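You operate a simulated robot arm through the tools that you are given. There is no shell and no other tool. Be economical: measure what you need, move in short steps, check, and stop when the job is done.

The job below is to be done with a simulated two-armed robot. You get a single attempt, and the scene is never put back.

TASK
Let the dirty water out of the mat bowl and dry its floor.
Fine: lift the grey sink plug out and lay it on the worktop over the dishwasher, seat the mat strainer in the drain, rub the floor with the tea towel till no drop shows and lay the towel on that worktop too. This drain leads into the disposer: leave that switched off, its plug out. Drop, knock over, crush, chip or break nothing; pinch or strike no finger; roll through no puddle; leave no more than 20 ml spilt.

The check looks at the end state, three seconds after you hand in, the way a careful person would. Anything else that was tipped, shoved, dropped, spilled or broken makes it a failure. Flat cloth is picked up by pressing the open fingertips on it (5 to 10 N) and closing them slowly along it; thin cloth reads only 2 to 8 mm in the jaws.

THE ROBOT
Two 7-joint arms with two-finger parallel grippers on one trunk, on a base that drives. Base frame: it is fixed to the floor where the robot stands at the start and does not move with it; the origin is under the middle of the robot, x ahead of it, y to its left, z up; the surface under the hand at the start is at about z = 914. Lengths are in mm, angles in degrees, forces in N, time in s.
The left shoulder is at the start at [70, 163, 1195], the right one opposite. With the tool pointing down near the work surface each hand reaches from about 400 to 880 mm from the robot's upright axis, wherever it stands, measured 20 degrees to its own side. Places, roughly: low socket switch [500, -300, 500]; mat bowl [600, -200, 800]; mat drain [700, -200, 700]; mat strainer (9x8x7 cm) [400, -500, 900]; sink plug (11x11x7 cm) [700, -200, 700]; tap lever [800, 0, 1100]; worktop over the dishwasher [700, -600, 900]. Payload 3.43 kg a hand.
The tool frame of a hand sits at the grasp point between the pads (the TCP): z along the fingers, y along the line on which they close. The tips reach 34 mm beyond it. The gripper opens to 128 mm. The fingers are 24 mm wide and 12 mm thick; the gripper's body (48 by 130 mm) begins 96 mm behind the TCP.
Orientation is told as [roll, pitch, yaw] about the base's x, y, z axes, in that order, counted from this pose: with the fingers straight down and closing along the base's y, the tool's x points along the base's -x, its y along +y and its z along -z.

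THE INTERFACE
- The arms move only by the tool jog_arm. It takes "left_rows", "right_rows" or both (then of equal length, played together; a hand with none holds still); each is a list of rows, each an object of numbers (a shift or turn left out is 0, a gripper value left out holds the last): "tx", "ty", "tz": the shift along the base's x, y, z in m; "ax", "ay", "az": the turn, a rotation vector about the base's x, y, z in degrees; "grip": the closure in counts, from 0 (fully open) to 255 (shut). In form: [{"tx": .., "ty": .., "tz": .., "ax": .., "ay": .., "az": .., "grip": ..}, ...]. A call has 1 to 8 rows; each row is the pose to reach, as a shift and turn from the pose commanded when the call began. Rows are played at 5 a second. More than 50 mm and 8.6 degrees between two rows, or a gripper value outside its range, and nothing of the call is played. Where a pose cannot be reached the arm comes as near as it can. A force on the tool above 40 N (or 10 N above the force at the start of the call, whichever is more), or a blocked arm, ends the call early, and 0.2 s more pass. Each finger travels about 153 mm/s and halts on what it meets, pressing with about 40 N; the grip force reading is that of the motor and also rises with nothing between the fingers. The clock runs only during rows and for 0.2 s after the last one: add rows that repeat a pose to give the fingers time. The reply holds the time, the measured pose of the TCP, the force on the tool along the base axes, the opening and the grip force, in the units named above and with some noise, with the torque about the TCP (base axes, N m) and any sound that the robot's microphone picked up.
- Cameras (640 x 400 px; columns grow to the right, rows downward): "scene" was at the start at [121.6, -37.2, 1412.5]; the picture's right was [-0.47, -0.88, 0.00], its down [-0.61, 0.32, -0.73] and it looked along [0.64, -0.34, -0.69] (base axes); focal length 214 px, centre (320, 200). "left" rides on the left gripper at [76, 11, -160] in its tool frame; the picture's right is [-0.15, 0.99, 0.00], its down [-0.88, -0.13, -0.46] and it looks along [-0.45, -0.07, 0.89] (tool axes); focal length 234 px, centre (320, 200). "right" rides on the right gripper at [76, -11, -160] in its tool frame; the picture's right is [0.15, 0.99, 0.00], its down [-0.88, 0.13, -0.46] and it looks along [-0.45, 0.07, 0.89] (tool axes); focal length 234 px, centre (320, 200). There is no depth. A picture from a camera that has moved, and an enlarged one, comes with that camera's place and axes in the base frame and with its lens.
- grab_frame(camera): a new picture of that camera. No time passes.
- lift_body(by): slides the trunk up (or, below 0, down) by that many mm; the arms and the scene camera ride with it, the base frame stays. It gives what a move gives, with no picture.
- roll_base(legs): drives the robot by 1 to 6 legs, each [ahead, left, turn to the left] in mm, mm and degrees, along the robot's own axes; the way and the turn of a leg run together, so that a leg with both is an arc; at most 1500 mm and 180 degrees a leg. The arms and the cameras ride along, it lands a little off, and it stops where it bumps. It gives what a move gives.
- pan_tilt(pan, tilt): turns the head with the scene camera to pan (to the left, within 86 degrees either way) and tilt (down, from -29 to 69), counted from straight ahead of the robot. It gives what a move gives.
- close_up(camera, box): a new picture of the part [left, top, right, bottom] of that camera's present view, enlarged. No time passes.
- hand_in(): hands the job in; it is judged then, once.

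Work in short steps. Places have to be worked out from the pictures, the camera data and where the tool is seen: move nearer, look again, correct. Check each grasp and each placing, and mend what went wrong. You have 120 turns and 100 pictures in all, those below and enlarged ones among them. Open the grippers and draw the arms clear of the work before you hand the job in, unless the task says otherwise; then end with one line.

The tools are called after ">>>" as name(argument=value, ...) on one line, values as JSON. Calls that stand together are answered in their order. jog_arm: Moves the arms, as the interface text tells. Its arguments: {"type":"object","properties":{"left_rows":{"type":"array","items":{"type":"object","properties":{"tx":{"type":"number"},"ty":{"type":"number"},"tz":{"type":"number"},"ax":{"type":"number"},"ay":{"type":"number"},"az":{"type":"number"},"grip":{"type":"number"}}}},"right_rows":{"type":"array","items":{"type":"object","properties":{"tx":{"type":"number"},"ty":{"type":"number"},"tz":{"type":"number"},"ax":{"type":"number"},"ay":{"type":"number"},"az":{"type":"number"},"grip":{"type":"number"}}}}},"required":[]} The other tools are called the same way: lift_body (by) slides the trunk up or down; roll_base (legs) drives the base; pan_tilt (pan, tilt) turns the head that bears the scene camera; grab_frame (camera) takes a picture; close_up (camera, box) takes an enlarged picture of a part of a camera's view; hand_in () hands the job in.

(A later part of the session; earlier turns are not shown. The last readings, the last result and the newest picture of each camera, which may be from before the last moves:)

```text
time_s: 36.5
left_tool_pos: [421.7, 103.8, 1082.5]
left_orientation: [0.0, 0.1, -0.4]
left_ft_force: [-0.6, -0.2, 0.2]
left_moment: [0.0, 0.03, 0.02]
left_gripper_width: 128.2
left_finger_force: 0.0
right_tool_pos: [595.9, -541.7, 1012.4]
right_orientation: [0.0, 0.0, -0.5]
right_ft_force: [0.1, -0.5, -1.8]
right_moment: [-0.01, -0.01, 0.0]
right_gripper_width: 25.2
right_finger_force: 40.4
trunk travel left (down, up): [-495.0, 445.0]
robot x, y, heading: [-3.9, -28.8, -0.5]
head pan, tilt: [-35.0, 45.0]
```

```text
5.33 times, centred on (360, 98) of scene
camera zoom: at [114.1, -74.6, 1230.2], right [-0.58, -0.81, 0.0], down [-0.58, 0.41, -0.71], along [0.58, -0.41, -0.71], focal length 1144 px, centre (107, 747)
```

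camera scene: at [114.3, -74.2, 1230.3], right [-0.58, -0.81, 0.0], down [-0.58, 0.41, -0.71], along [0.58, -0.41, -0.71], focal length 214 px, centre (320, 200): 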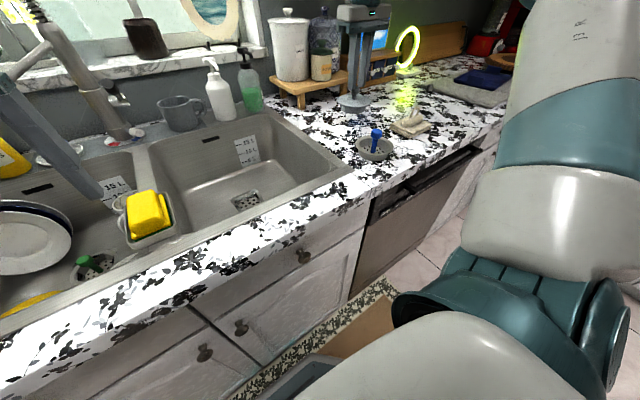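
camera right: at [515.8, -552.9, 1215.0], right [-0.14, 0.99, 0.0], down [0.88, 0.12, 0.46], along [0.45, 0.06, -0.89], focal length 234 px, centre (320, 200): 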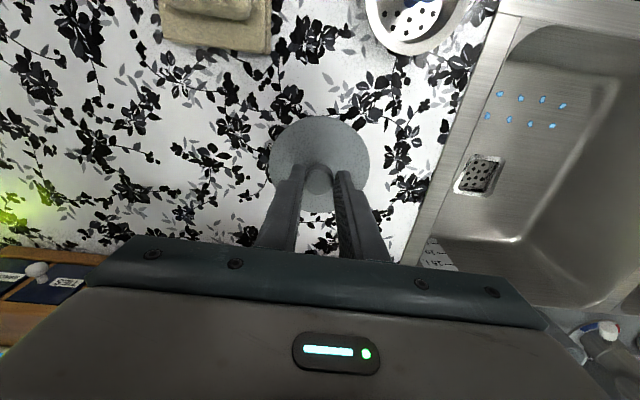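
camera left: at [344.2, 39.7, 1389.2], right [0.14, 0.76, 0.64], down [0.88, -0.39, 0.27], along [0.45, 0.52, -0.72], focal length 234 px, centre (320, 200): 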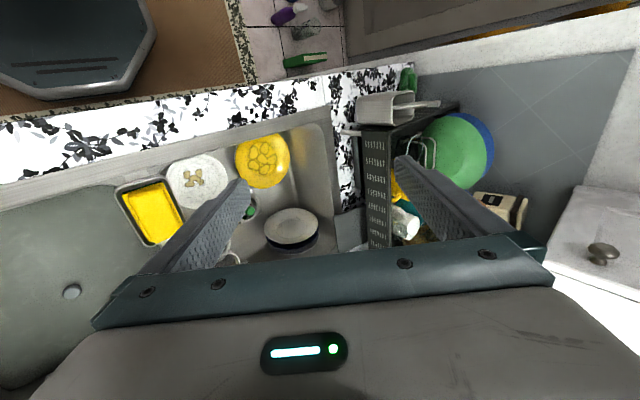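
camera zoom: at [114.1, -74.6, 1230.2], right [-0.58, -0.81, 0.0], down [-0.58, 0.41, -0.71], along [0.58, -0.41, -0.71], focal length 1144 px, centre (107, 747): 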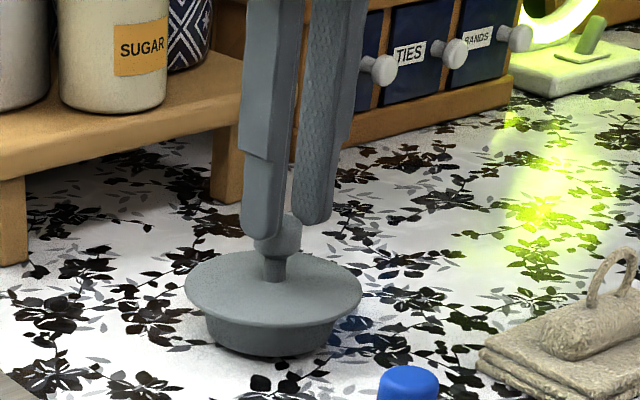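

The load is off and it hangs or just touches. I'll lower 3 mm, then open slowly and rise.

>>> jog_arm(right_rows=[{"tz": -0.003}, {"tz": -0.003, "grip": 205}, {"tz": -0.003, "grip": 190}, {"tz": -0.003, "grip": 165}, {"tz": -0.003, "grip": 120}, {"tz": -0.003, "grip": 120}, {"tz": 0.03, "grip": 120}, {"tz": 0.075, "grip": 120}])

>>> grab_frame(camera="right")

>>> grab_frame(camera="scene")

```text
time_s: 38.3
left_tool_pos: [421.2, 102.3, 1081.6]
left_orientation: [0.0, -0.1, -0.4]
left_ft_force: [0.2, 0.6, 0.5]
left_moment: [-0.03, 0.04, 0.0]
left_gripper_width: 127.8
left_finger_force: 0.0
right_tool_pos: [598.2, -542.6, 1088.1]
right_orientation: [0.0, 0.0, -0.5]
right_ft_force: [0.6, -0.3, 0.4]
right_moment: [0.0, 0.02, -0.03]
right_gripper_width: 67.7
right_finger_force: 0.0
trunk travel left (down, up): [-495.0, 445.0]
robot x, y, heading: [-0.9, -30.8, -0.5]
head pan, tilt: [-35.0, 45.0]
```

```text
66 pictures are left
camera right: at [521.5, -553.8, 1248.1], right [-0.14, 0.99, 0.0], down [0.88, 0.12, 0.46], along [0.45, 0.06, -0.89], focal length 234 px, centre (320, 200)
```

right: 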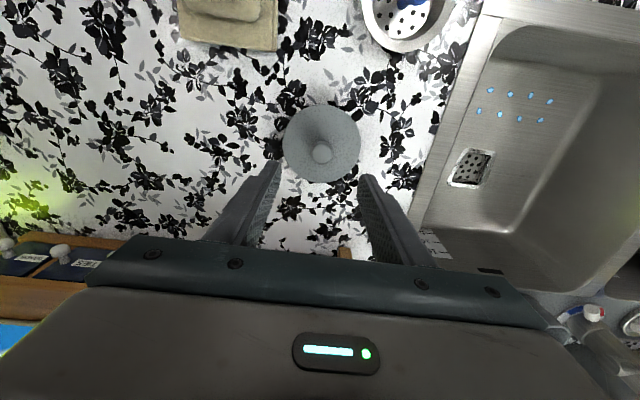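

```text
65 pictures are left
camera scene: at [114.4, -74.7, 1230.2], right [-0.58, -0.81, 0.0], down [-0.58, 0.41, -0.71], along [0.58, -0.41, -0.71], focal length 214 px, centre (320, 200)
```

scene: 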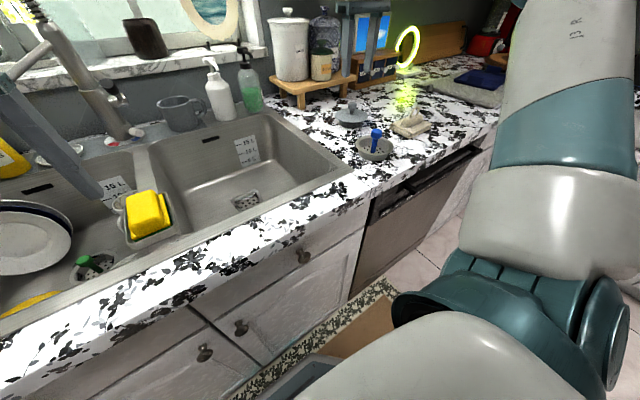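

The plug stands upright on the worktop. Next I'll move the right hand over the blue-knobbed strainer near (428,-472).

>>> jog_arm(right_rows=[{"tx": -0.04, "ty": 0.017}, {"tx": -0.085, "ty": 0.035}, {"tx": -0.13, "ty": 0.053}, {"tx": -0.17, "ty": 0.07}, {"tx": -0.17, "ty": 0.07}])

>>> grab_frame(camera="right")

>>> close_up(camera="scene", box=[300, 80, 460, 180])

```text
time_s: 39.5
left_tool_pos: [423.0, 102.3, 1082.1]
left_orientation: [0.0, 0.0, -0.4]
left_ft_force: [0.8, 0.7, 0.1]
left_moment: [0.03, 0.05, -0.02]
left_gripper_width: 128.1
left_finger_force: 0.0
right_tool_pos: [426.6, -474.7, 1087.3]
right_orientation: [-0.1, 0.1, -0.5]
right_ft_force: [0.8, -0.5, -0.5]
right_moment: [0.02, 0.03, -0.01]
right_gripper_width: 67.6
right_finger_force: 0.0
trunk travel left (down, up): [-495.0, 445.0]
robot x, y, heading: [-0.9, -31.0, -0.7]
head pan, tilt: [-35.0, 45.0]
```

```text
64 pictures are left
camera right: at [350.7, -485.1, 1247.8], right [-0.14, 0.99, 0.0], down [0.88, 0.12, 0.45], along [0.45, 0.06, -0.89], focal length 234 px, centre (320, 200)
```

right: 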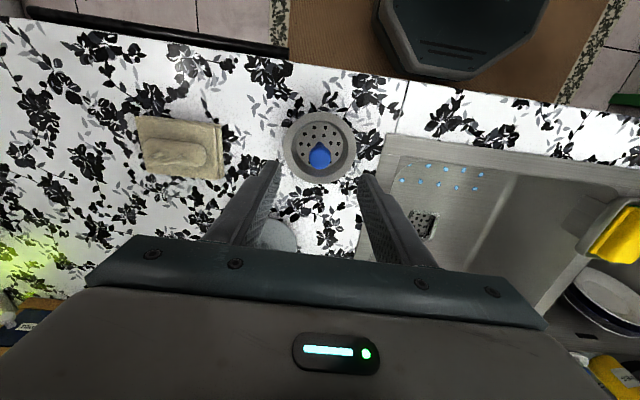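

```text
4.00 times, centred on (380, 130) of scene
camera zoom: at [115.1, -74.7, 1230.1], right [-0.58, -0.81, 0.0], down [-0.58, 0.41, -0.71], along [0.58, -0.41, -0.71], focal length 858 px, centre (80, 480)
```

zoom: 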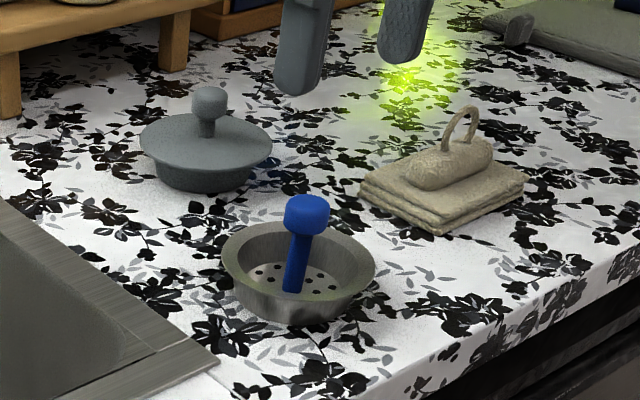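

The hand is aligned over the strainer knob (about 426,-476, top z about 982). I'll narrow the jaws, descend to TCP 984 and close on the knob.

>>> jog_arm(right_rows=[{"ty": -0.001, "tz": -0.03, "grip": 150}, {"ty": -0.001, "tz": -0.06, "grip": 150}, {"ty": -0.001, "tz": -0.085}, {"ty": -0.001, "tz": -0.103}, {"ty": -0.001, "tz": -0.103}])

>>> grab_frame(camera="right")

>>> close_up(camera="scene", box=[300, 80, 460, 180])

```text
time_s: 40.7
left_tool_pos: [421.0, 103.1, 1082.5]
left_orientation: [-0.1, -0.1, -0.4]
left_ft_force: [0.2, -0.3, 0.4]
left_moment: [-0.02, -0.01, -0.02]
left_gripper_width: 127.8
left_finger_force: 0.1
right_tool_pos: [425.5, -472.8, 985.2]
right_orientation: [0.0, 0.0, -0.5]
right_ft_force: [0.3, 0.1, -0.3]
right_moment: [0.0, 0.0, 0.02]
right_gripper_width: 52.5
right_finger_force: 0.0
trunk travel left (down, up): [-495.0, 445.0]
robot x, y, heading: [-2.6, -27.2, -0.5]
head pan, tilt: [-35.0, 45.0]
```

```text
62 pictures are left
camera right: at [348.1, -482.8, 1145.2], right [-0.14, 0.99, 0.0], down [0.88, 0.12, 0.46], along [0.45, 0.06, -0.89], focal length 234 px, centre (320, 200)
```

right: 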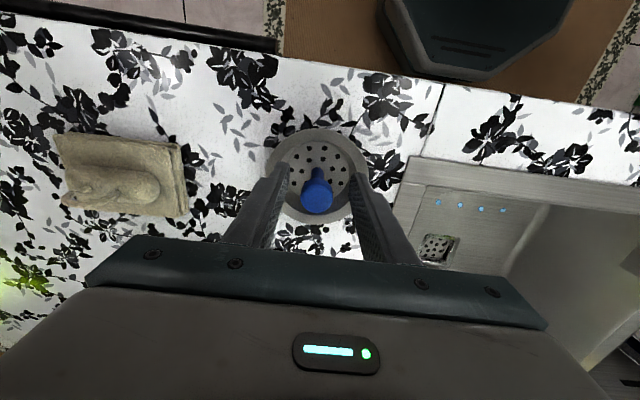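

```text
4.00 times, centred on (380, 130) of scene
camera zoom: at [113.9, -74.6, 1230.3], right [-0.58, -0.81, 0.0], down [-0.58, 0.41, -0.71], along [0.58, -0.41, -0.71], focal length 858 px, centre (80, 480)
```

zoom: 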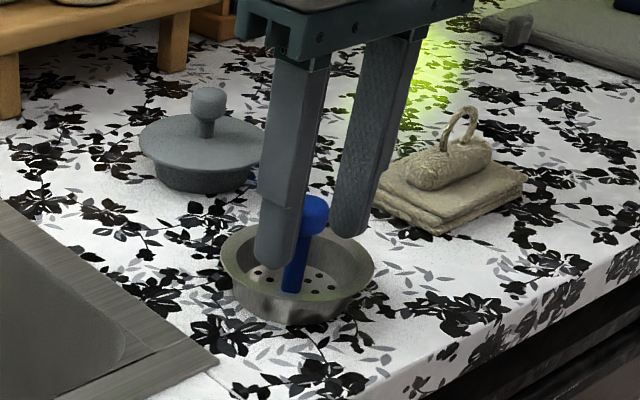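

The knob lies between the fingers, about 3 mm ahead. I'll nudge, close slowly and lift a little.

>>> jog_arm(right_rows=[{"tx": 0.003, "ty": -0.001}, {"tx": 0.003, "ty": -0.001, "grip": 175}, {"tx": 0.003, "ty": -0.001, "grip": 195}, {"tx": 0.003, "ty": -0.001, "grip": 215}, {"tx": 0.003, "ty": -0.001, "grip": 230}, {"tx": 0.003, "ty": -0.001, "grip": 230}, {"tx": 0.003, "ty": -0.001, "tz": 0.01, "grip": 230}, {"tx": 0.003, "ty": -0.001, "tz": 0.03, "grip": 230}])

>>> close_up(camera="scene", box=[300, 80, 460, 180])

```text
time_s: 42.5
left_tool_pos: [421.4, 103.6, 1081.5]
left_orientation: [0.1, -0.1, -0.4]
left_ft_force: [-0.9, 0.4, -0.8]
left_moment: [0.0, -0.02, 0.0]
left_gripper_width: 128.0
left_finger_force: 0.1
right_tool_pos: [427.8, -474.1, 1015.2]
right_orientation: [0.0, 0.0, -0.5]
right_ft_force: [0.2, -0.1, 0.0]
right_moment: [0.02, -0.02, 0.01]
right_gripper_width: 25.8
right_finger_force: 39.3
trunk travel left (down, up): [-495.0, 445.0]
robot x, y, heading: [-2.8, -26.7, -0.6]
head pan, tilt: [-35.0, 45.0]
```

```text
4.00 times, centred on (380, 130) of scene
camera zoom: at [113.9, -74.3, 1230.3], right [-0.58, -0.81, 0.0], down [-0.58, 0.41, -0.71], along [0.58, -0.41, -0.71], focal length 858 px, centre (80, 480)
```

zoom: 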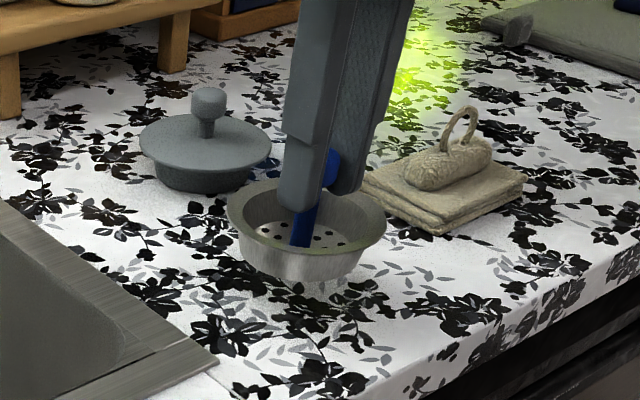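

The strainer is held level. I'll raise it, strafe back left and move it above the drain.

>>> jog_arm(right_rows=[{"tz": 0.03}, {"tz": 0.06}, {"tz": 0.06}])

>>> roll_base(legs=[[0, 200, 0]])

>>> jog_arm(right_rows=[{"tx": 0.04, "ty": 0.018}, {"tx": 0.08, "ty": 0.036}, {"tx": 0.12, "ty": 0.054}, {"tx": 0.16, "ty": 0.072}, {"tx": 0.19, "ty": 0.09}, {"tx": 0.19, "ty": 0.09}])

>>> grab_frame(camera="right")

>>> close_up(camera="scene", box=[200, 110, 400, 260])

```text
time_s: 43.3
left_tool_pos: [420.1, 101.7, 1081.9]
left_orientation: [0.0, 0.0, -0.4]
left_ft_force: [-0.5, -0.1, -0.3]
left_moment: [-0.01, -0.02, 0.01]
left_gripper_width: 127.7
left_finger_force: 0.2
right_tool_pos: [427.8, -474.5, 1076.6]
right_orientation: [0.1, 0.0, -0.5]
right_ft_force: [0.8, 0.0, 0.1]
right_moment: [0.02, 0.0, 0.02]
right_gripper_width: 25.7
right_finger_force: 39.8
trunk travel left (down, up): [-495.0, 445.0]
robot x, y, heading: [0.1, -29.7, -0.6]
head pan, tilt: [-35.0, 45.0]
```

```text
time_s: 44.7
left_tool_pos: [418.7, 248.6, 1084.6]
left_orientation: [0.4, -0.4, -1.1]
left_ft_force: [-0.9, 0.2, -0.4]
left_moment: [0.03, -0.02, 0.06]
left_gripper_width: 128.1
left_finger_force: 0.0
right_tool_pos: [425.4, -324.3, 1075.1]
right_orientation: [0.1, -0.1, -0.6]
right_ft_force: [0.0, -0.7, -1.6]
right_moment: [0.01, 0.03, 0.01]
right_gripper_width: 25.4
right_finger_force: 40.2
trunk travel left (down, up): [-495.0, 445.0]
robot x, y, heading: [3.4, 119.7, -0.6]
head pan, tilt: [-35.0, 45.0]
stopped in leg 1: the robot was blocked; the commanded pose is now the measured one
```

```text
time_s: 46.1
left_tool_pos: [420.4, 248.7, 1083.6]
left_orientation: [0.4, -0.3, -0.8]
left_ft_force: [0.2, -0.7, 0.3]
left_moment: [-0.02, -0.01, 0.03]
left_gripper_width: 127.8
left_finger_force: 0.1
right_tool_pos: [617.8, -233.3, 1077.1]
right_orientation: [0.2, -0.2, -0.5]
right_ft_force: [0.5, 0.4, -0.8]
right_moment: [0.0, 0.02, 0.02]
right_gripper_width: 25.6
right_finger_force: 39.4
trunk travel left (down, up): [-495.0, 445.0]
robot x, y, heading: [3.7, 125.1, -0.4]
head pan, tilt: [-35.0, 45.0]
```

```text
59 pictures are left
camera right: at [540.3, -244.3, 1237.1], right [-0.14, 0.99, 0.0], down [0.88, 0.12, 0.46], along [0.45, 0.07, -0.89], focal length 234 px, centre (320, 200)
```

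right: 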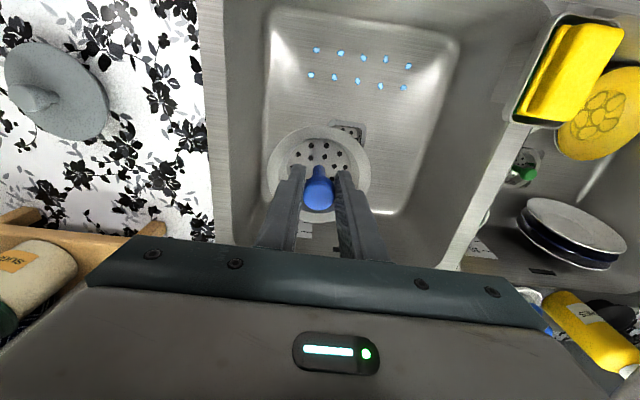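

```text
2.67 times, centred on (300, 185) of scene
camera zoom: at [113.5, 74.1, 1230.2], right [-0.58, -0.81, 0.0], down [-0.57, 0.41, -0.71], along [0.58, -0.41, -0.71], focal length 572 px, centre (373, 240)
```

zoom: 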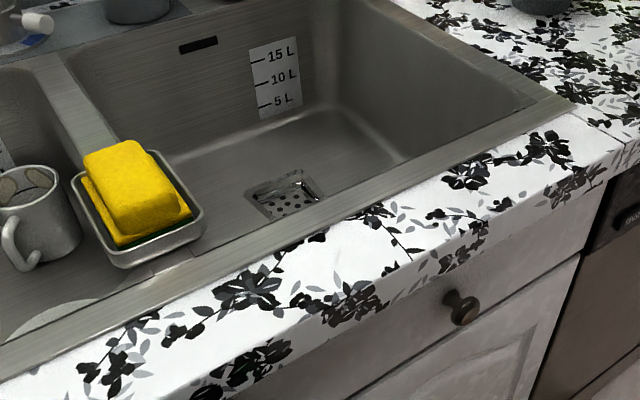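

The strafe was blocked at robot y of about 125, and the left arm reads slightly deflected. I'll look to the left before doing anything more.

>>> pan_tilt(pan=45, tilt=35)

>>> grab_frame(camera="scene")

>>> grab_frame(camera="left")

>>> pan_tilt(pan=86, tilt=55)

>>> grab_frame(camera="scene")

```text
time_s: 47.6
left_tool_pos: [419.8, 250.1, 1084.3]
left_orientation: [0.4, -0.3, -0.9]
left_ft_force: [0.6, 0.2, 0.9]
left_moment: [0.0, 0.0, -0.03]
left_gripper_width: 128.1
left_finger_force: 0.1
right_tool_pos: [617.1, -234.1, 1076.7]
right_orientation: [0.2, -0.1, -0.5]
right_ft_force: [-0.4, 0.3, 0.0]
right_moment: [0.02, 0.01, 0.02]
right_gripper_width: 25.4
right_finger_force: 40.0
trunk travel left (down, up): [-495.0, 445.0]
robot x, y, heading: [-2.2, 124.5, -0.5]
head pan, tilt: [45.0, 35.0]
```

```text
57 pictures are left
camera scene: at [110.0, 183.1, 1245.5], right [0.7, -0.71, 0.0], down [-0.41, -0.4, -0.82], along [0.59, 0.58, -0.57], focal length 214 px, centre (320, 200)
```

scene: 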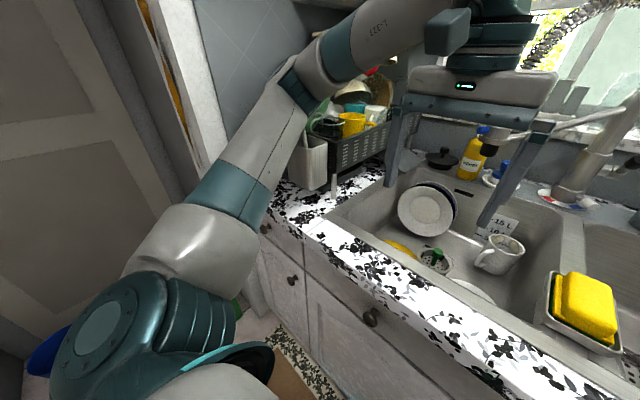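

```text
56 pictures are left
camera left: at [342.8, 261.7, 1242.9], right [0.16, 0.99, 0.01], down [0.88, -0.15, 0.46], along [0.45, -0.07, -0.89], focal length 234 px, centre (320, 200)
```

left: 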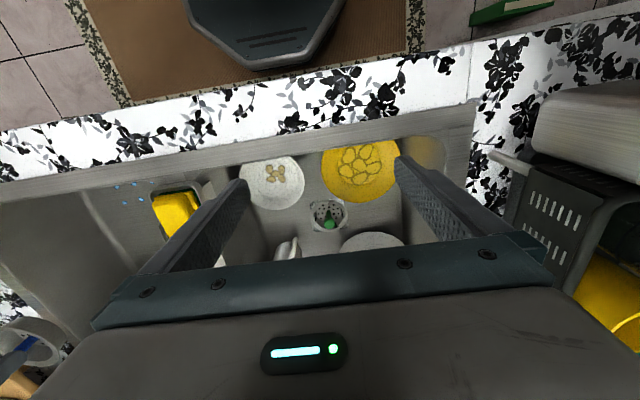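

```text
time_s: 48.7
left_tool_pos: [419.9, 249.6, 1083.3]
left_orientation: [0.3, -0.3, -0.9]
left_ft_force: [0.0, -0.1, 0.2]
left_moment: [0.01, -0.04, 0.03]
left_gripper_width: 128.0
left_finger_force: 0.0
right_tool_pos: [615.7, -233.1, 1077.3]
right_orientation: [0.1, -0.1, -0.5]
right_ft_force: [0.4, 0.2, 0.2]
right_moment: [-0.01, 0.01, 0.01]
right_gripper_width: 25.7
right_finger_force: 40.3
trunk travel left (down, up): [-495.0, 445.0]
robot x, y, heading: [1.9, 125.1, -0.6]
head pan, tilt: [85.9, 55.0]
```

```text
55 pictures are left
camera scene: at [53.0, 193.5, 1217.3], right [1.0, -0.08, 0.0], down [-0.07, -0.81, -0.58], along [0.05, 0.58, -0.82], focal length 214 px, centre (320, 200)
```

scene: 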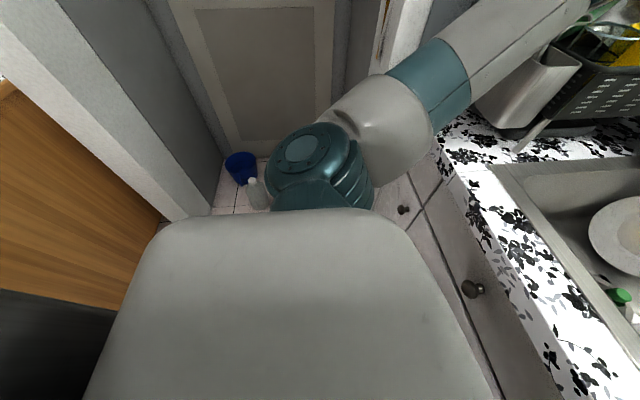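

The left elbow is close to the utensil holder and wall on the left. I'll draw the left hand inward and up so that elbow clears, and stay at this base position.

>>> jog_arm(left_rows=[{"ty": -0.02, "tz": 0.01}, {"ty": -0.045, "tz": 0.02}, {"ty": -0.07, "tz": 0.03}, {"ty": -0.1, "tz": 0.04}, {"ty": -0.13, "tz": 0.05}, {"ty": -0.13, "tz": 0.05}])

>>> pan_tilt(pan=50, tilt=40)

>>> grab_frame(camera="scene")

```text
time_s: 50.1
left_tool_pos: [418.0, 122.4, 1132.8]
left_orientation: [0.1, -0.1, -0.9]
left_ft_force: [0.2, -0.1, 0.3]
left_moment: [-0.06, -0.03, -0.02]
left_gripper_width: 127.9
left_finger_force: 0.0
right_tool_pos: [617.9, -228.8, 1076.8]
right_orientation: [-0.1, 0.0, -0.6]
right_ft_force: [0.5, 0.2, -0.4]
right_moment: [-0.05, -0.02, -0.02]
right_gripper_width: 25.5
right_finger_force: 40.1
trunk travel left (down, up): [-495.0, 445.0]
robot x, y, heading: [2.0, 125.5, -0.5]
head pan, tilt: [85.9, 55.0]
```

```text
time_s: 51.1
left_tool_pos: [420.8, 123.3, 1131.5]
left_orientation: [0.1, -0.2, -0.9]
left_ft_force: [-0.3, 0.6, -0.1]
left_moment: [-0.01, -0.01, -0.02]
left_gripper_width: 127.9
left_finger_force: 0.1
right_tool_pos: [618.3, -229.1, 1077.4]
right_orientation: [0.0, 0.0, -0.5]
right_ft_force: [-0.9, -0.2, -0.1]
right_moment: [-0.02, -0.03, 0.01]
right_gripper_width: 25.5
right_finger_force: 39.6
trunk travel left (down, up): [-495.0, 445.0]
robot x, y, heading: [-1.0, 121.5, -0.6]
head pan, tilt: [50.0, 40.0]
```

```text
54 pictures are left
camera scene: at [104.3, 190.5, 1237.5], right [0.76, -0.65, 0.0], down [-0.42, -0.49, -0.77], along [0.5, 0.58, -0.64], focal length 214 px, centre (320, 200)
```

scene: 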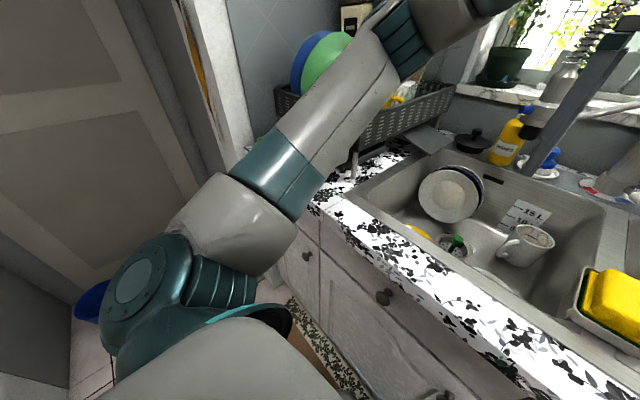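

The left arm is clear and the rack is intact. I'll move the strainer over the drain at TCP 1000.

>>> jog_arm(right_rows=[{"tx": 0.01, "ty": 0.015, "tz": -0.02}, {"tx": 0.02, "ty": 0.03, "tz": -0.04}, {"tx": 0.03, "ty": 0.045, "tz": -0.06}, {"tx": 0.037, "ty": 0.058, "tz": -0.08}, {"tx": 0.037, "ty": 0.058, "tz": -0.08}])

>>> pan_tilt(pan=-30, tilt=45)

>>> grab_frame(camera="right")

>>> close_up(camera="scene", box=[200, 110, 400, 260])

```text
time_s: 52.3
left_tool_pos: [419.8, 122.1, 1133.1]
left_orientation: [0.2, -0.1, -0.9]
left_ft_force: [-0.6, -0.1, -0.1]
left_moment: [0.02, -0.03, 0.0]
left_gripper_width: 128.0
left_finger_force: 0.0
right_tool_pos: [654.9, -175.3, 995.8]
right_orientation: [-0.1, 0.0, -0.5]
right_ft_force: [-0.6, 0.1, -0.8]
right_moment: [-0.03, -0.02, 0.02]
right_gripper_width: 25.3
right_finger_force: 39.8
trunk travel left (down, up): [-495.0, 445.0]
robot x, y, heading: [-1.6, 125.4, -0.5]
head pan, tilt: [50.0, 40.0]
```

```text
time_s: 53.9
left_tool_pos: [418.8, 123.4, 1132.3]
left_orientation: [0.0, -0.1, -0.9]
left_ft_force: [0.2, 0.7, 0.0]
left_moment: [0.05, 0.0, 0.01]
left_gripper_width: 128.2
left_finger_force: 0.0
right_tool_pos: [654.9, -175.3, 996.3]
right_orientation: [0.1, 0.0, -0.6]
right_ft_force: [0.4, 0.1, 0.4]
right_moment: [0.01, -0.03, 0.02]
right_gripper_width: 25.4
right_finger_force: 40.1
trunk travel left (down, up): [-495.0, 445.0]
robot x, y, heading: [2.5, 124.3, -0.4]
head pan, tilt: [-30.0, 45.0]
```

```text
53 pictures are left
camera right: at [578.9, -185.7, 1155.4], right [-0.14, 0.99, 0.0], down [0.88, 0.12, 0.46], along [0.45, 0.06, -0.89], focal length 234 px, centre (320, 200)
```

right: 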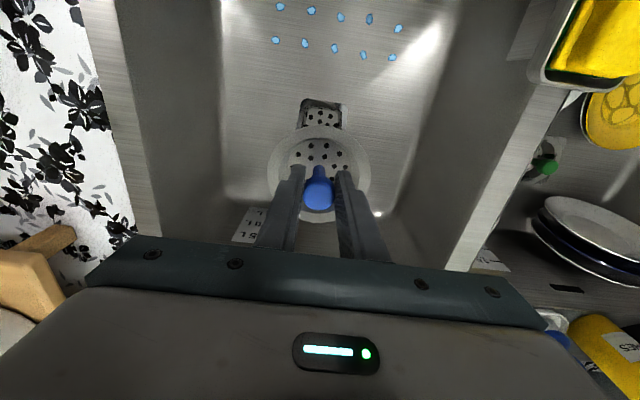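

```text
2.67 times, centred on (300, 185) of scene
camera zoom: at [119.2, 84.6, 1230.3], right [-0.51, -0.86, 0.0], down [-0.61, 0.36, -0.71], along [0.61, -0.36, -0.71], focal length 572 px, centre (373, 240)
```

zoom: 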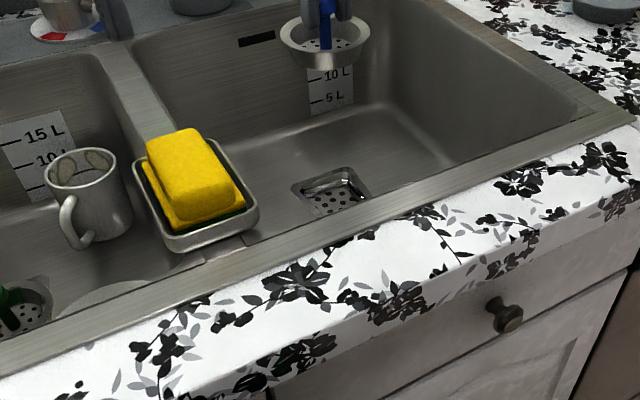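

The drain centre is about (655,-175) and the hand stands there. I'll descend halfway into the bowl and check again.

>>> jog_arm(right_rows=[{"tz": -0.045}, {"tz": -0.09}, {"tz": -0.13}, {"tz": -0.165}, {"tz": -0.165}])

>>> grab_frame(camera="right")

>>> close_up(camera="scene", box=[240, 110, 400, 210])

```text
time_s: 55.1
left_tool_pos: [419.4, 123.5, 1131.8]
left_orientation: [0.2, -0.3, -0.9]
left_ft_force: [0.9, -0.9, 0.7]
left_moment: [-0.04, 0.0, 0.03]
left_gripper_width: 127.9
left_finger_force: 0.0
right_tool_pos: [655.2, -174.9, 829.5]
right_orientation: [0.0, 0.0, -0.5]
right_ft_force: [0.0, -0.4, -0.7]
right_moment: [-0.03, 0.0, 0.02]
right_gripper_width: 25.6
right_finger_force: 39.2
trunk travel left (down, up): [-495.0, 445.0]
robot x, y, heading: [3.0, 121.9, -0.7]
head pan, tilt: [-30.0, 45.0]
```

```text
51 pictures are left
camera right: at [578.1, -185.1, 990.2], right [-0.14, 0.99, 0.0], down [0.88, 0.12, 0.46], along [0.45, 0.06, -0.89], focal length 234 px, centre (320, 200)
```

right: 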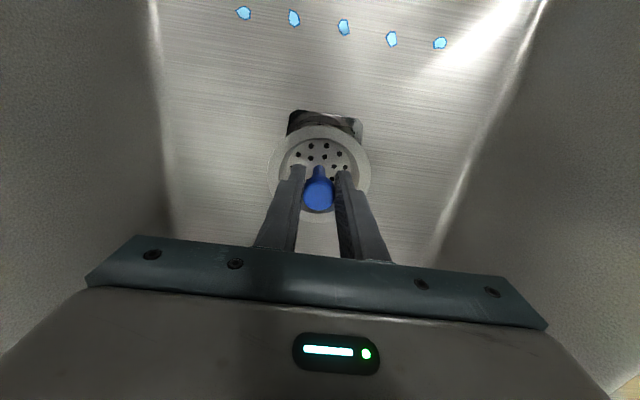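

```text
4.00 times, centred on (320, 160) of scene
camera zoom: at [118.6, 84.8, 1230.4], right [-0.51, -0.86, 0.0], down [-0.61, 0.36, -0.71], along [0.61, -0.36, -0.71], focal length 858 px, centre (320, 360)
```

zoom: 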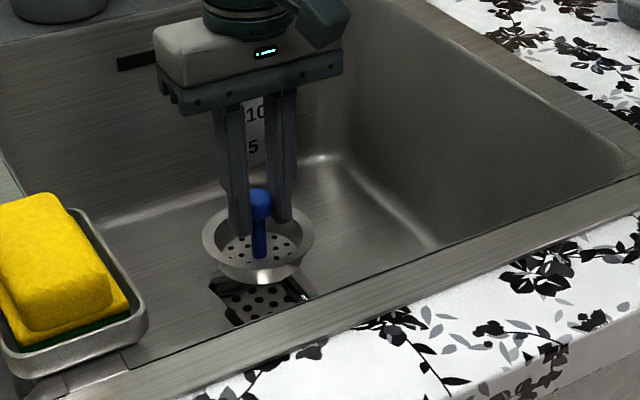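

Alignment with the recess looks right (centre about 655,-174). I'll continue down to TCP 768.

>>> jog_arm(right_rows=[{"tz": -0.02}, {"tz": -0.04}, {"tz": -0.055}, {"tz": -0.062}, {"tz": -0.062}])

>>> grab_frame(camera="right")

```text
time_s: 56.3
left_tool_pos: [418.9, 122.0, 1132.9]
left_orientation: [0.1, -0.1, -0.9]
left_ft_force: [0.0, 0.2, 0.3]
left_moment: [-0.01, -0.02, 0.05]
left_gripper_width: 127.9
left_finger_force: 0.0
right_tool_pos: [654.4, -173.3, 770.0]
right_orientation: [0.1, -0.1, -0.5]
right_ft_force: [0.3, -0.4, 7.2]
right_moment: [-0.04, 0.02, 0.02]
right_gripper_width: 25.3
right_finger_force: 40.4
trunk travel left (down, up): [-495.0, 445.0]
robot x, y, heading: [-1.1, 123.4, -0.2]
head pan, tilt: [-30.0, 45.0]
```

```text
49 pictures are left
camera right: at [578.7, -183.4, 930.7], right [-0.14, 0.99, 0.0], down [0.88, 0.12, 0.46], along [0.45, 0.06, -0.89], focal length 234 px, centre (320, 200)
```

right: 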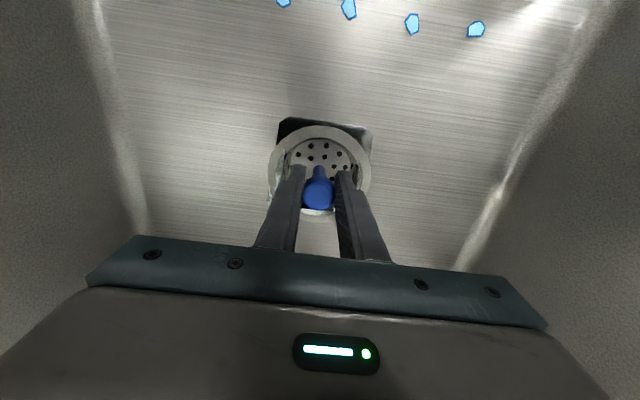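

I read light contact (7 N) at TCP 770. I'll look from the scene camera to see whether it has entered the drain.

>>> close_up(camera="scene", box=[260, 140, 356, 200])

>>> close_up(camera="right", box=[240, 90, 400, 240])

```text
6.67 times, centred on (308, 170) of scene
camera zoom: at [118.7, 84.7, 1230.4], right [-0.51, -0.86, 0.0], down [-0.61, 0.36, -0.71], along [0.61, -0.36, -0.71], focal length 1430 px, centre (400, 400)
```

zoom: 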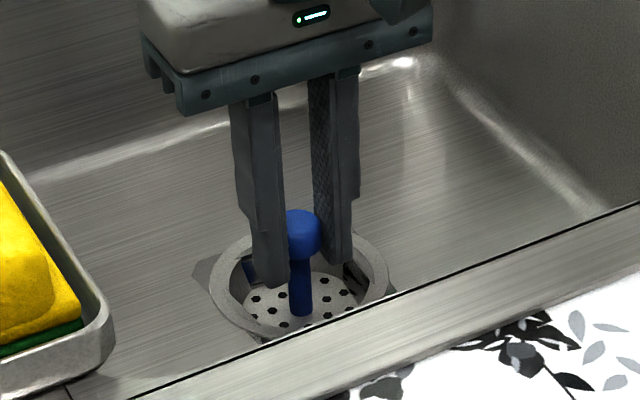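

```text
2.67 times, centred on (320, 165) of right
camera zoom: at [578.7, -183.4, 930.7], right [-0.14, 0.99, 0.0], down [0.88, 0.12, 0.46], along [0.45, 0.06, -0.89], focal length 624 px, centre (320, 293)
```

zoom: 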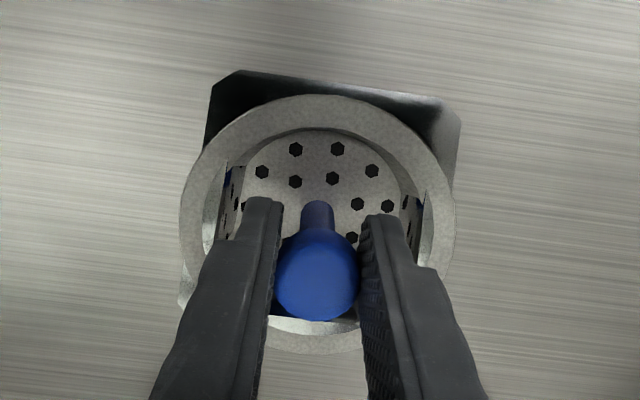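

The camera evidence suggests floor z of about 730, so the rim is just above floor level and likely seated. I'll press gently to confirm it goes no lower.

>>> jog_arm(right_rows=[{"tz": -0.002}, {"tz": -0.004}, {"tz": -0.004}])

```text
time_s: 57.1
left_tool_pos: [417.6, 124.5, 1133.9]
left_orientation: [0.0, -0.3, -0.9]
left_ft_force: [0.3, -0.2, 0.2]
left_moment: [0.0, -0.03, 0.01]
left_gripper_width: 128.0
left_finger_force: 0.0
right_tool_pos: [654.3, -172.0, 768.0]
right_orientation: [0.0, -0.3, -0.6]
right_ft_force: [5.0, -8.1, 29.1]
right_moment: [-0.27, -0.39, -0.05]
right_gripper_width: 25.6
right_finger_force: 40.2
trunk travel left (down, up): [-495.0, 445.0]
robot x, y, heading: [-0.3, 125.1, -0.3]
head pan, tilt: [-30.0, 45.0]
```

It's firm with no further travel. I'll relieve, open the jaws to 52 mm as before, rise and inspect.

>>> jog_arm(right_rows=[{"tz": 0.005}, {"tz": 0.005, "grip": 200}, {"tz": 0.005, "grip": 175}, {"tz": 0.005, "grip": 150}, {"tz": 0.005, "grip": 150}, {"tz": 0.03}, {"tz": 0.07}, {"tz": 0.1}])

>>> close_up(camera="scene", box=[260, 140, 356, 200])

>>> close_up(camera="right", box=[240, 60, 400, 210])

```text
time_s: 58.9
left_tool_pos: [420.5, 123.2, 1132.9]
left_orientation: [0.1, -0.2, -0.9]
left_ft_force: [-0.7, 0.0, -0.5]
left_moment: [0.01, 0.0, -0.04]
left_gripper_width: 128.2
left_finger_force: 0.0
right_tool_pos: [654.9, -171.4, 867.6]
right_orientation: [0.0, 0.1, -0.4]
right_ft_force: [0.2, 0.0, -0.8]
right_moment: [0.04, -0.03, 0.0]
right_gripper_width: 53.0
right_finger_force: 0.0
trunk travel left (down, up): [-495.0, 445.0]
robot x, y, heading: [-2.7, 121.4, -0.5]
head pan, tilt: [-30.0, 45.0]
```

```text
6.67 times, centred on (308, 170) of scene
camera zoom: at [118.8, 84.7, 1230.3], right [-0.51, -0.86, 0.0], down [-0.61, 0.36, -0.71], along [0.61, -0.36, -0.71], focal length 1430 px, centre (400, 400)
```

zoom: 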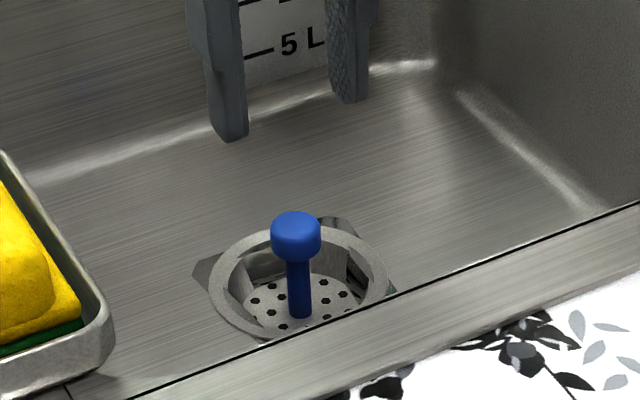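

```text
2.67 times, centred on (320, 135) of right
camera zoom: at [579.1, -181.3, 1027.8], right [-0.14, 0.99, 0.0], down [0.88, 0.12, 0.46], along [0.45, 0.06, -0.89], focal length 624 px, centre (320, 373)
```

zoom: 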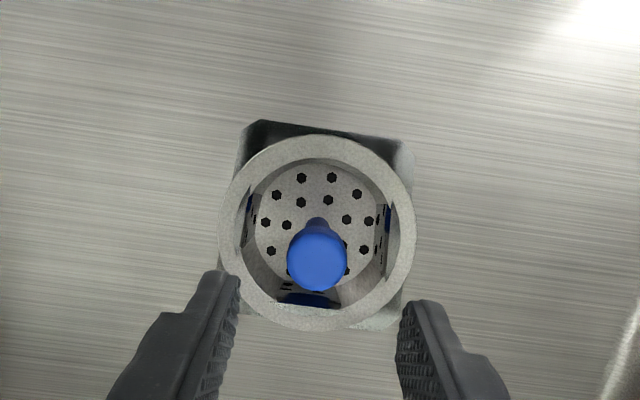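

The strainer is seated in the drain. Next comes the towel: I'll raise and retract the right hand, then strafe right.

>>> jog_arm(right_rows=[{"tz": 0.045}, {"tz": 0.09}, {"tz": 0.13}, {"tx": -0.03, "tz": 0.165}, {"tx": -0.06, "tz": 0.2}, {"tx": -0.1, "tz": 0.225}, {"tx": -0.145, "tz": 0.225}, {"tx": -0.17, "tz": 0.225}])

>>> roll_base(legs=[[0, -270, 0]])

>>> grab_frame(camera="right")

>>> grab_frame(camera="scene")

```text
time_s: 60.7
left_tool_pos: [418.8, 123.7, 1132.7]
left_orientation: [0.1, -0.1, -0.9]
left_ft_force: [0.3, -0.2, -0.4]
left_moment: [-0.04, -0.01, 0.0]
left_gripper_width: 128.1
left_finger_force: 0.0
right_tool_pos: [484.0, -169.3, 1090.9]
right_orientation: [0.1, 0.0, -0.6]
right_ft_force: [0.8, -0.1, 0.7]
right_moment: [0.0, -0.03, -0.02]
right_gripper_width: 52.6
right_finger_force: 0.1
trunk travel left (down, up): [-495.0, 445.0]
robot x, y, heading: [0.4, 125.7, -0.6]
head pan, tilt: [-30.0, 45.0]
```

```text
time_s: 62.5
left_tool_pos: [416.9, -139.8, 1132.6]
left_orientation: [0.0, -0.2, -1.0]
left_ft_force: [-0.6, 0.2, -0.5]
left_moment: [0.0, -0.01, 0.05]
left_gripper_width: 128.0
left_finger_force: 0.1
right_tool_pos: [482.0, -432.8, 1089.5]
right_orientation: [0.0, 0.0, -0.5]
right_ft_force: [0.1, 0.4, -1.5]
right_moment: [-0.01, -0.01, 0.0]
right_gripper_width: 52.5
right_finger_force: 0.1
trunk travel left (down, up): [-495.0, 445.0]
robot x, y, heading: [-1.9, -135.5, -0.6]
head pan, tilt: [-30.0, 45.0]
```

```text
44 pictures are left
camera right: at [405.5, -443.3, 1250.0], right [-0.14, 0.99, 0.0], down [0.88, 0.12, 0.46], along [0.45, 0.06, -0.89], focal length 234 px, centre (320, 200)
```

right: 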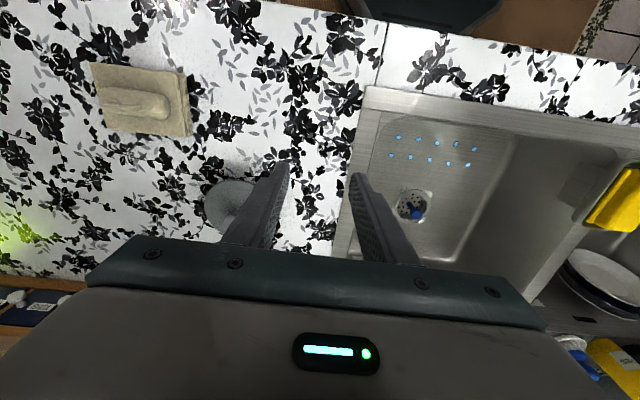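

```text
43 pictures are left
camera scene: at [116.7, -177.9, 1230.3], right [-0.51, -0.86, 0.0], down [-0.61, 0.36, -0.71], along [0.61, -0.36, -0.71], focal length 214 px, centre (320, 200)
```

scene: 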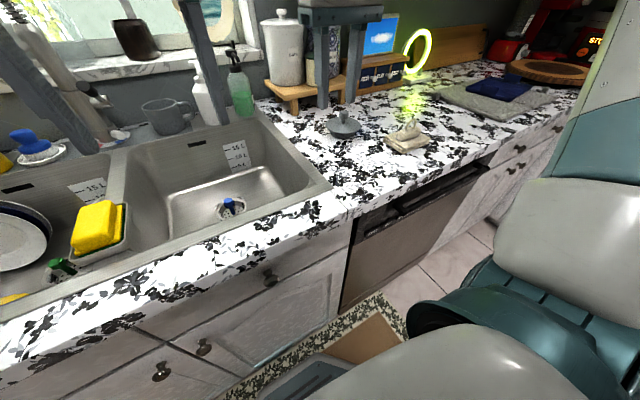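

The towel with its rolled top is at about (458,-663), its roll lying along y. I'll go above it and turn the hand toward +90 yaw so the jaws close across the roll.

>>> jog_arm(right_rows=[{"tx": -0.003, "ty": -0.03, "az": 8}, {"tx": -0.006, "ty": -0.06, "az": 16}, {"tx": -0.009, "ty": -0.09, "az": 24}, {"tx": -0.012, "ty": -0.12, "az": 32}, {"tx": -0.015, "ty": -0.15, "az": 40}, {"tx": -0.018, "ty": -0.18, "az": 48}, {"tx": -0.021, "ty": -0.21, "az": 56}, {"tx": -0.024, "ty": -0.23, "az": 64}])

>>> grab_frame(camera="right")

```text
time_s: 64.3
left_tool_pos: [416.2, -137.5, 1132.2]
left_orientation: [0.1, -0.2, -0.9]
left_ft_force: [0.2, -0.5, -0.3]
left_moment: [-0.01, -0.04, 0.0]
left_gripper_width: 128.0
left_finger_force: 0.0
right_tool_pos: [389.5, -474.5, 1032.9]
right_orientation: [-0.4, 0.5, 62.6]
right_ft_force: [0.1, 0.0, 0.3]
right_moment: [-0.01, 0.0, -0.02]
right_gripper_width: 52.7
right_finger_force: 0.1
right hand out of reach, approached as far as the arm can: row 5, 6, 7, 8
trunk travel left (down, up): [-495.0, 445.0]
robot x, y, heading: [1.7, -138.7, -0.4]
head pan, tilt: [-30.0, 45.0]
```

```text
42 pictures are left
camera right: at [363.5, -546.0, 1194.1], right [-0.95, 0.32, 0.0], down [0.29, 0.85, 0.45], along [0.15, 0.42, -0.89], focal length 234 px, centre (320, 200)
```

right: 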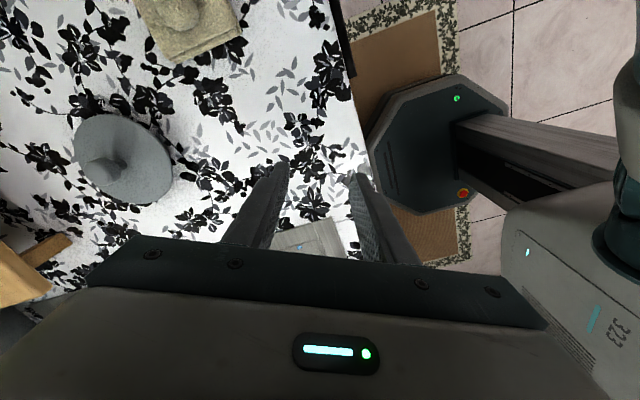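

Positive yaw runs into an arm limit. I'll turn the other way, first back to about 0 yaw while moving over the towel.

>>> jog_arm(right_rows=[{"tz": 0.03, "az": -8}, {"tx": 0.01, "tz": 0.055, "az": -16}, {"tx": 0.02, "ty": -0.02, "tz": 0.06, "az": -24}, {"tx": 0.03, "ty": -0.05, "tz": 0.06, "az": -32}, {"tx": 0.04, "ty": -0.085, "tz": 0.06, "az": -40}, {"tx": 0.05, "ty": -0.12, "tz": 0.06, "az": -48}, {"tx": 0.06, "ty": -0.155, "tz": 0.06, "az": -56}, {"tx": 0.068, "ty": -0.18, "tz": 0.06, "az": -64}])

>>> jog_arm(right_rows=[{"az": -8}, {"az": -16}, {"az": -24}, {"az": -32}, {"az": -40}, {"az": -48}, {"az": -56}, {"az": -64}])

>>> grab_frame(camera="right")

```text
time_s: 66.1
left_tool_pos: [416.6, -139.3, 1131.8]
left_orientation: [0.1, -0.2, -0.9]
left_ft_force: [-0.6, -0.8, 0.5]
left_moment: [0.02, 0.03, 0.03]
left_gripper_width: 128.0
left_finger_force: 0.0
right_tool_pos: [456.9, -660.7, 1097.7]
right_orientation: [-0.1, 0.0, -0.6]
right_ft_force: [0.4, 1.4, 0.3]
right_moment: [0.03, 0.02, 0.01]
right_gripper_width: 53.0
right_finger_force: 0.0
trunk travel left (down, up): [-495.0, 445.0]
robot x, y, heading: [-4.7, -135.5, -0.5]
head pan, tilt: [-30.0, 45.0]
```

```text
time_s: 67.9
left_tool_pos: [417.2, -139.2, 1133.2]
left_orientation: [0.1, -0.2, -0.9]
left_ft_force: [0.7, 0.1, -0.3]
left_moment: [-0.03, 0.02, -0.02]
left_gripper_width: 128.0
left_finger_force: 0.1
right_tool_pos: [453.8, -658.0, 1097.1]
right_orientation: [-0.1, 0.0, -64.6]
right_ft_force: [0.6, -0.1, -0.4]
right_moment: [-0.01, -0.01, -0.01]
right_gripper_width: 52.6
right_finger_force: 0.0
trunk travel left (down, up): [-495.0, 445.0]
robot x, y, heading: [-3.9, -139.6, -0.5]
head pan, tilt: [-30.0, 45.0]
```

```text
41 pictures are left
camera right: at [410.7, -594.4, 1257.6], right [0.83, 0.56, 0.0], down [0.5, -0.74, 0.46], along [0.25, -0.38, -0.89], focal length 234 px, centre (320, 200)
```

right: 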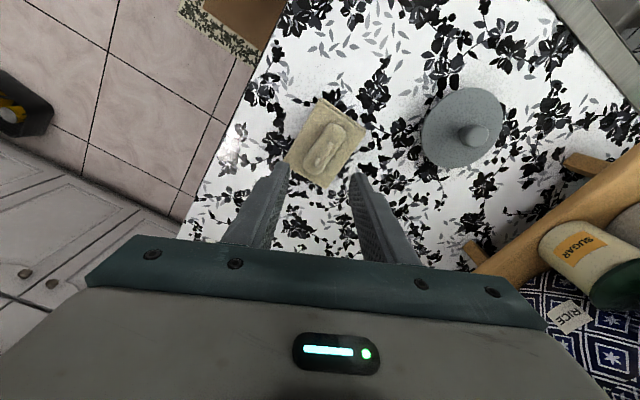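

Negative yaw works. The roll lies along y, so I'll finish turning to -90 and look closely.

>>> jog_arm(right_rows=[{"az": -8}, {"az": -16}, {"az": -24}, {"az": -25, "tx": 0.003, "ty": -0.004, "grip": 110}, {"az": -25, "tx": 0.003, "ty": -0.004, "grip": 110}])

>>> close_up(camera="right", box=[200, 60, 440, 210])

>>> close_up(camera="scene", box=[350, 90, 470, 165])

```text
time_s: 69.1
left_tool_pos: [416.3, -139.2, 1132.9]
left_orientation: [0.1, -0.2, -0.8]
left_ft_force: [-0.8, -0.2, -0.1]
left_moment: [0.03, 0.0, -0.01]
left_gripper_width: 128.1
left_finger_force: 0.1
right_tool_pos: [456.7, -661.7, 1097.2]
right_orientation: [-0.1, 0.0, -89.5]
right_ft_force: [-0.5, 0.2, -0.2]
right_moment: [0.02, -0.03, -0.01]
right_gripper_width: 72.8
right_finger_force: 0.1
trunk travel left (down, up): [-495.0, 445.0]
robot x, y, heading: [-0.5, -134.8, -0.5]
head pan, tilt: [-30.0, 45.0]
```

```text
2.67 times, centred on (320, 135) of right
camera zoom: at [444.6, -586.4, 1257.8], right [0.99, 0.15, 0.0], down [0.14, -0.88, 0.46], along [0.07, -0.45, -0.89], focal length 624 px, centre (320, 373)
```

zoom: 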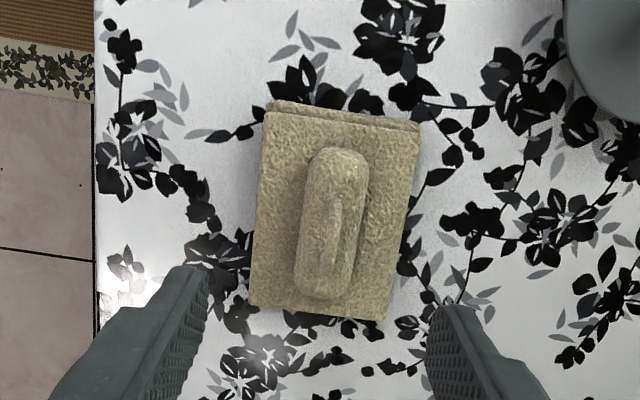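

```text
5.33 times, centred on (410, 128) of scene
camera zoom: at [116.5, -177.4, 1230.3], right [-0.51, -0.86, 0.0], down [-0.61, 0.36, -0.71], along [0.61, -0.36, -0.71], focal length 1144 px, centre (-160, 587)
```

zoom: 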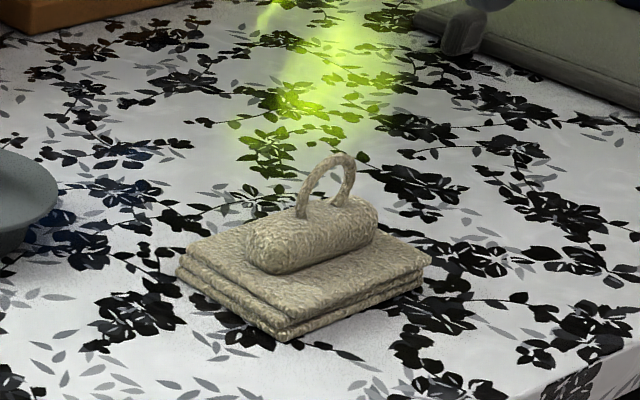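

The roll centre is at about (462,-661), 33 mm wide. I'll align, descend to TCP 972 and check.

>>> jog_arm(right_rows=[{"tx": 0.005, "tz": -0.04}, {"tx": 0.005, "tz": -0.08}, {"tx": 0.005, "tz": -0.11}, {"tx": 0.005, "tz": -0.125}, {"tx": 0.005, "tz": -0.125}])

>>> close_up(camera="right", box=[200, 100, 440, 250])

>>> close_up(camera="scene", box=[350, 90, 470, 165])

```text
time_s: 70.3
left_tool_pos: [417.0, -138.7, 1132.7]
left_orientation: [0.1, -0.2, -0.8]
left_ft_force: [-0.4, -0.6, -0.3]
left_moment: [0.0, 0.03, -0.04]
left_gripper_width: 128.1
left_finger_force: 0.0
right_tool_pos: [463.4, -662.6, 971.3]
right_orientation: [0.0, 0.0, -89.6]
right_ft_force: [0.6, 1.2, 0.5]
right_moment: [0.02, -0.02, 0.0]
right_gripper_width: 72.7
right_finger_force: 0.1
trunk travel left (down, up): [-495.0, 445.0]
robot x, y, heading: [0.2, -136.2, -0.8]
head pan, tilt: [-30.0, 45.0]
```

```text
2.67 times, centred on (320, 175) of right
camera zoom: at [450.6, -586.5, 1132.7], right [0.99, 0.16, 0.0], down [0.14, -0.88, 0.46], along [0.07, -0.45, -0.89], focal length 624 px, centre (320, 267)
```

zoom: 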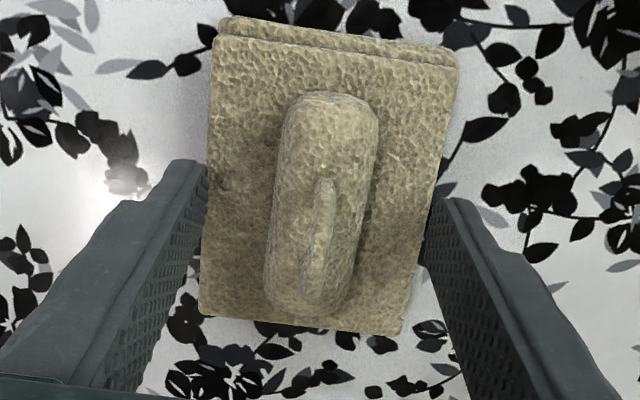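

```text
5.33 times, centred on (410, 128) of scene
camera zoom: at [116.6, -177.3, 1230.3], right [-0.51, -0.86, 0.0], down [-0.61, 0.36, -0.71], along [0.61, -0.36, -0.71], focal length 1144 px, centre (-160, 587)
```

zoom: 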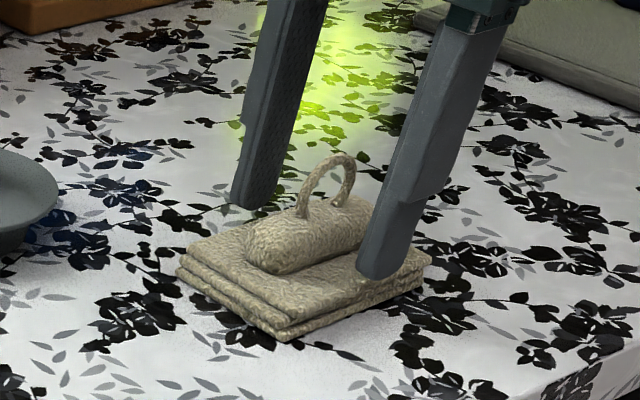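

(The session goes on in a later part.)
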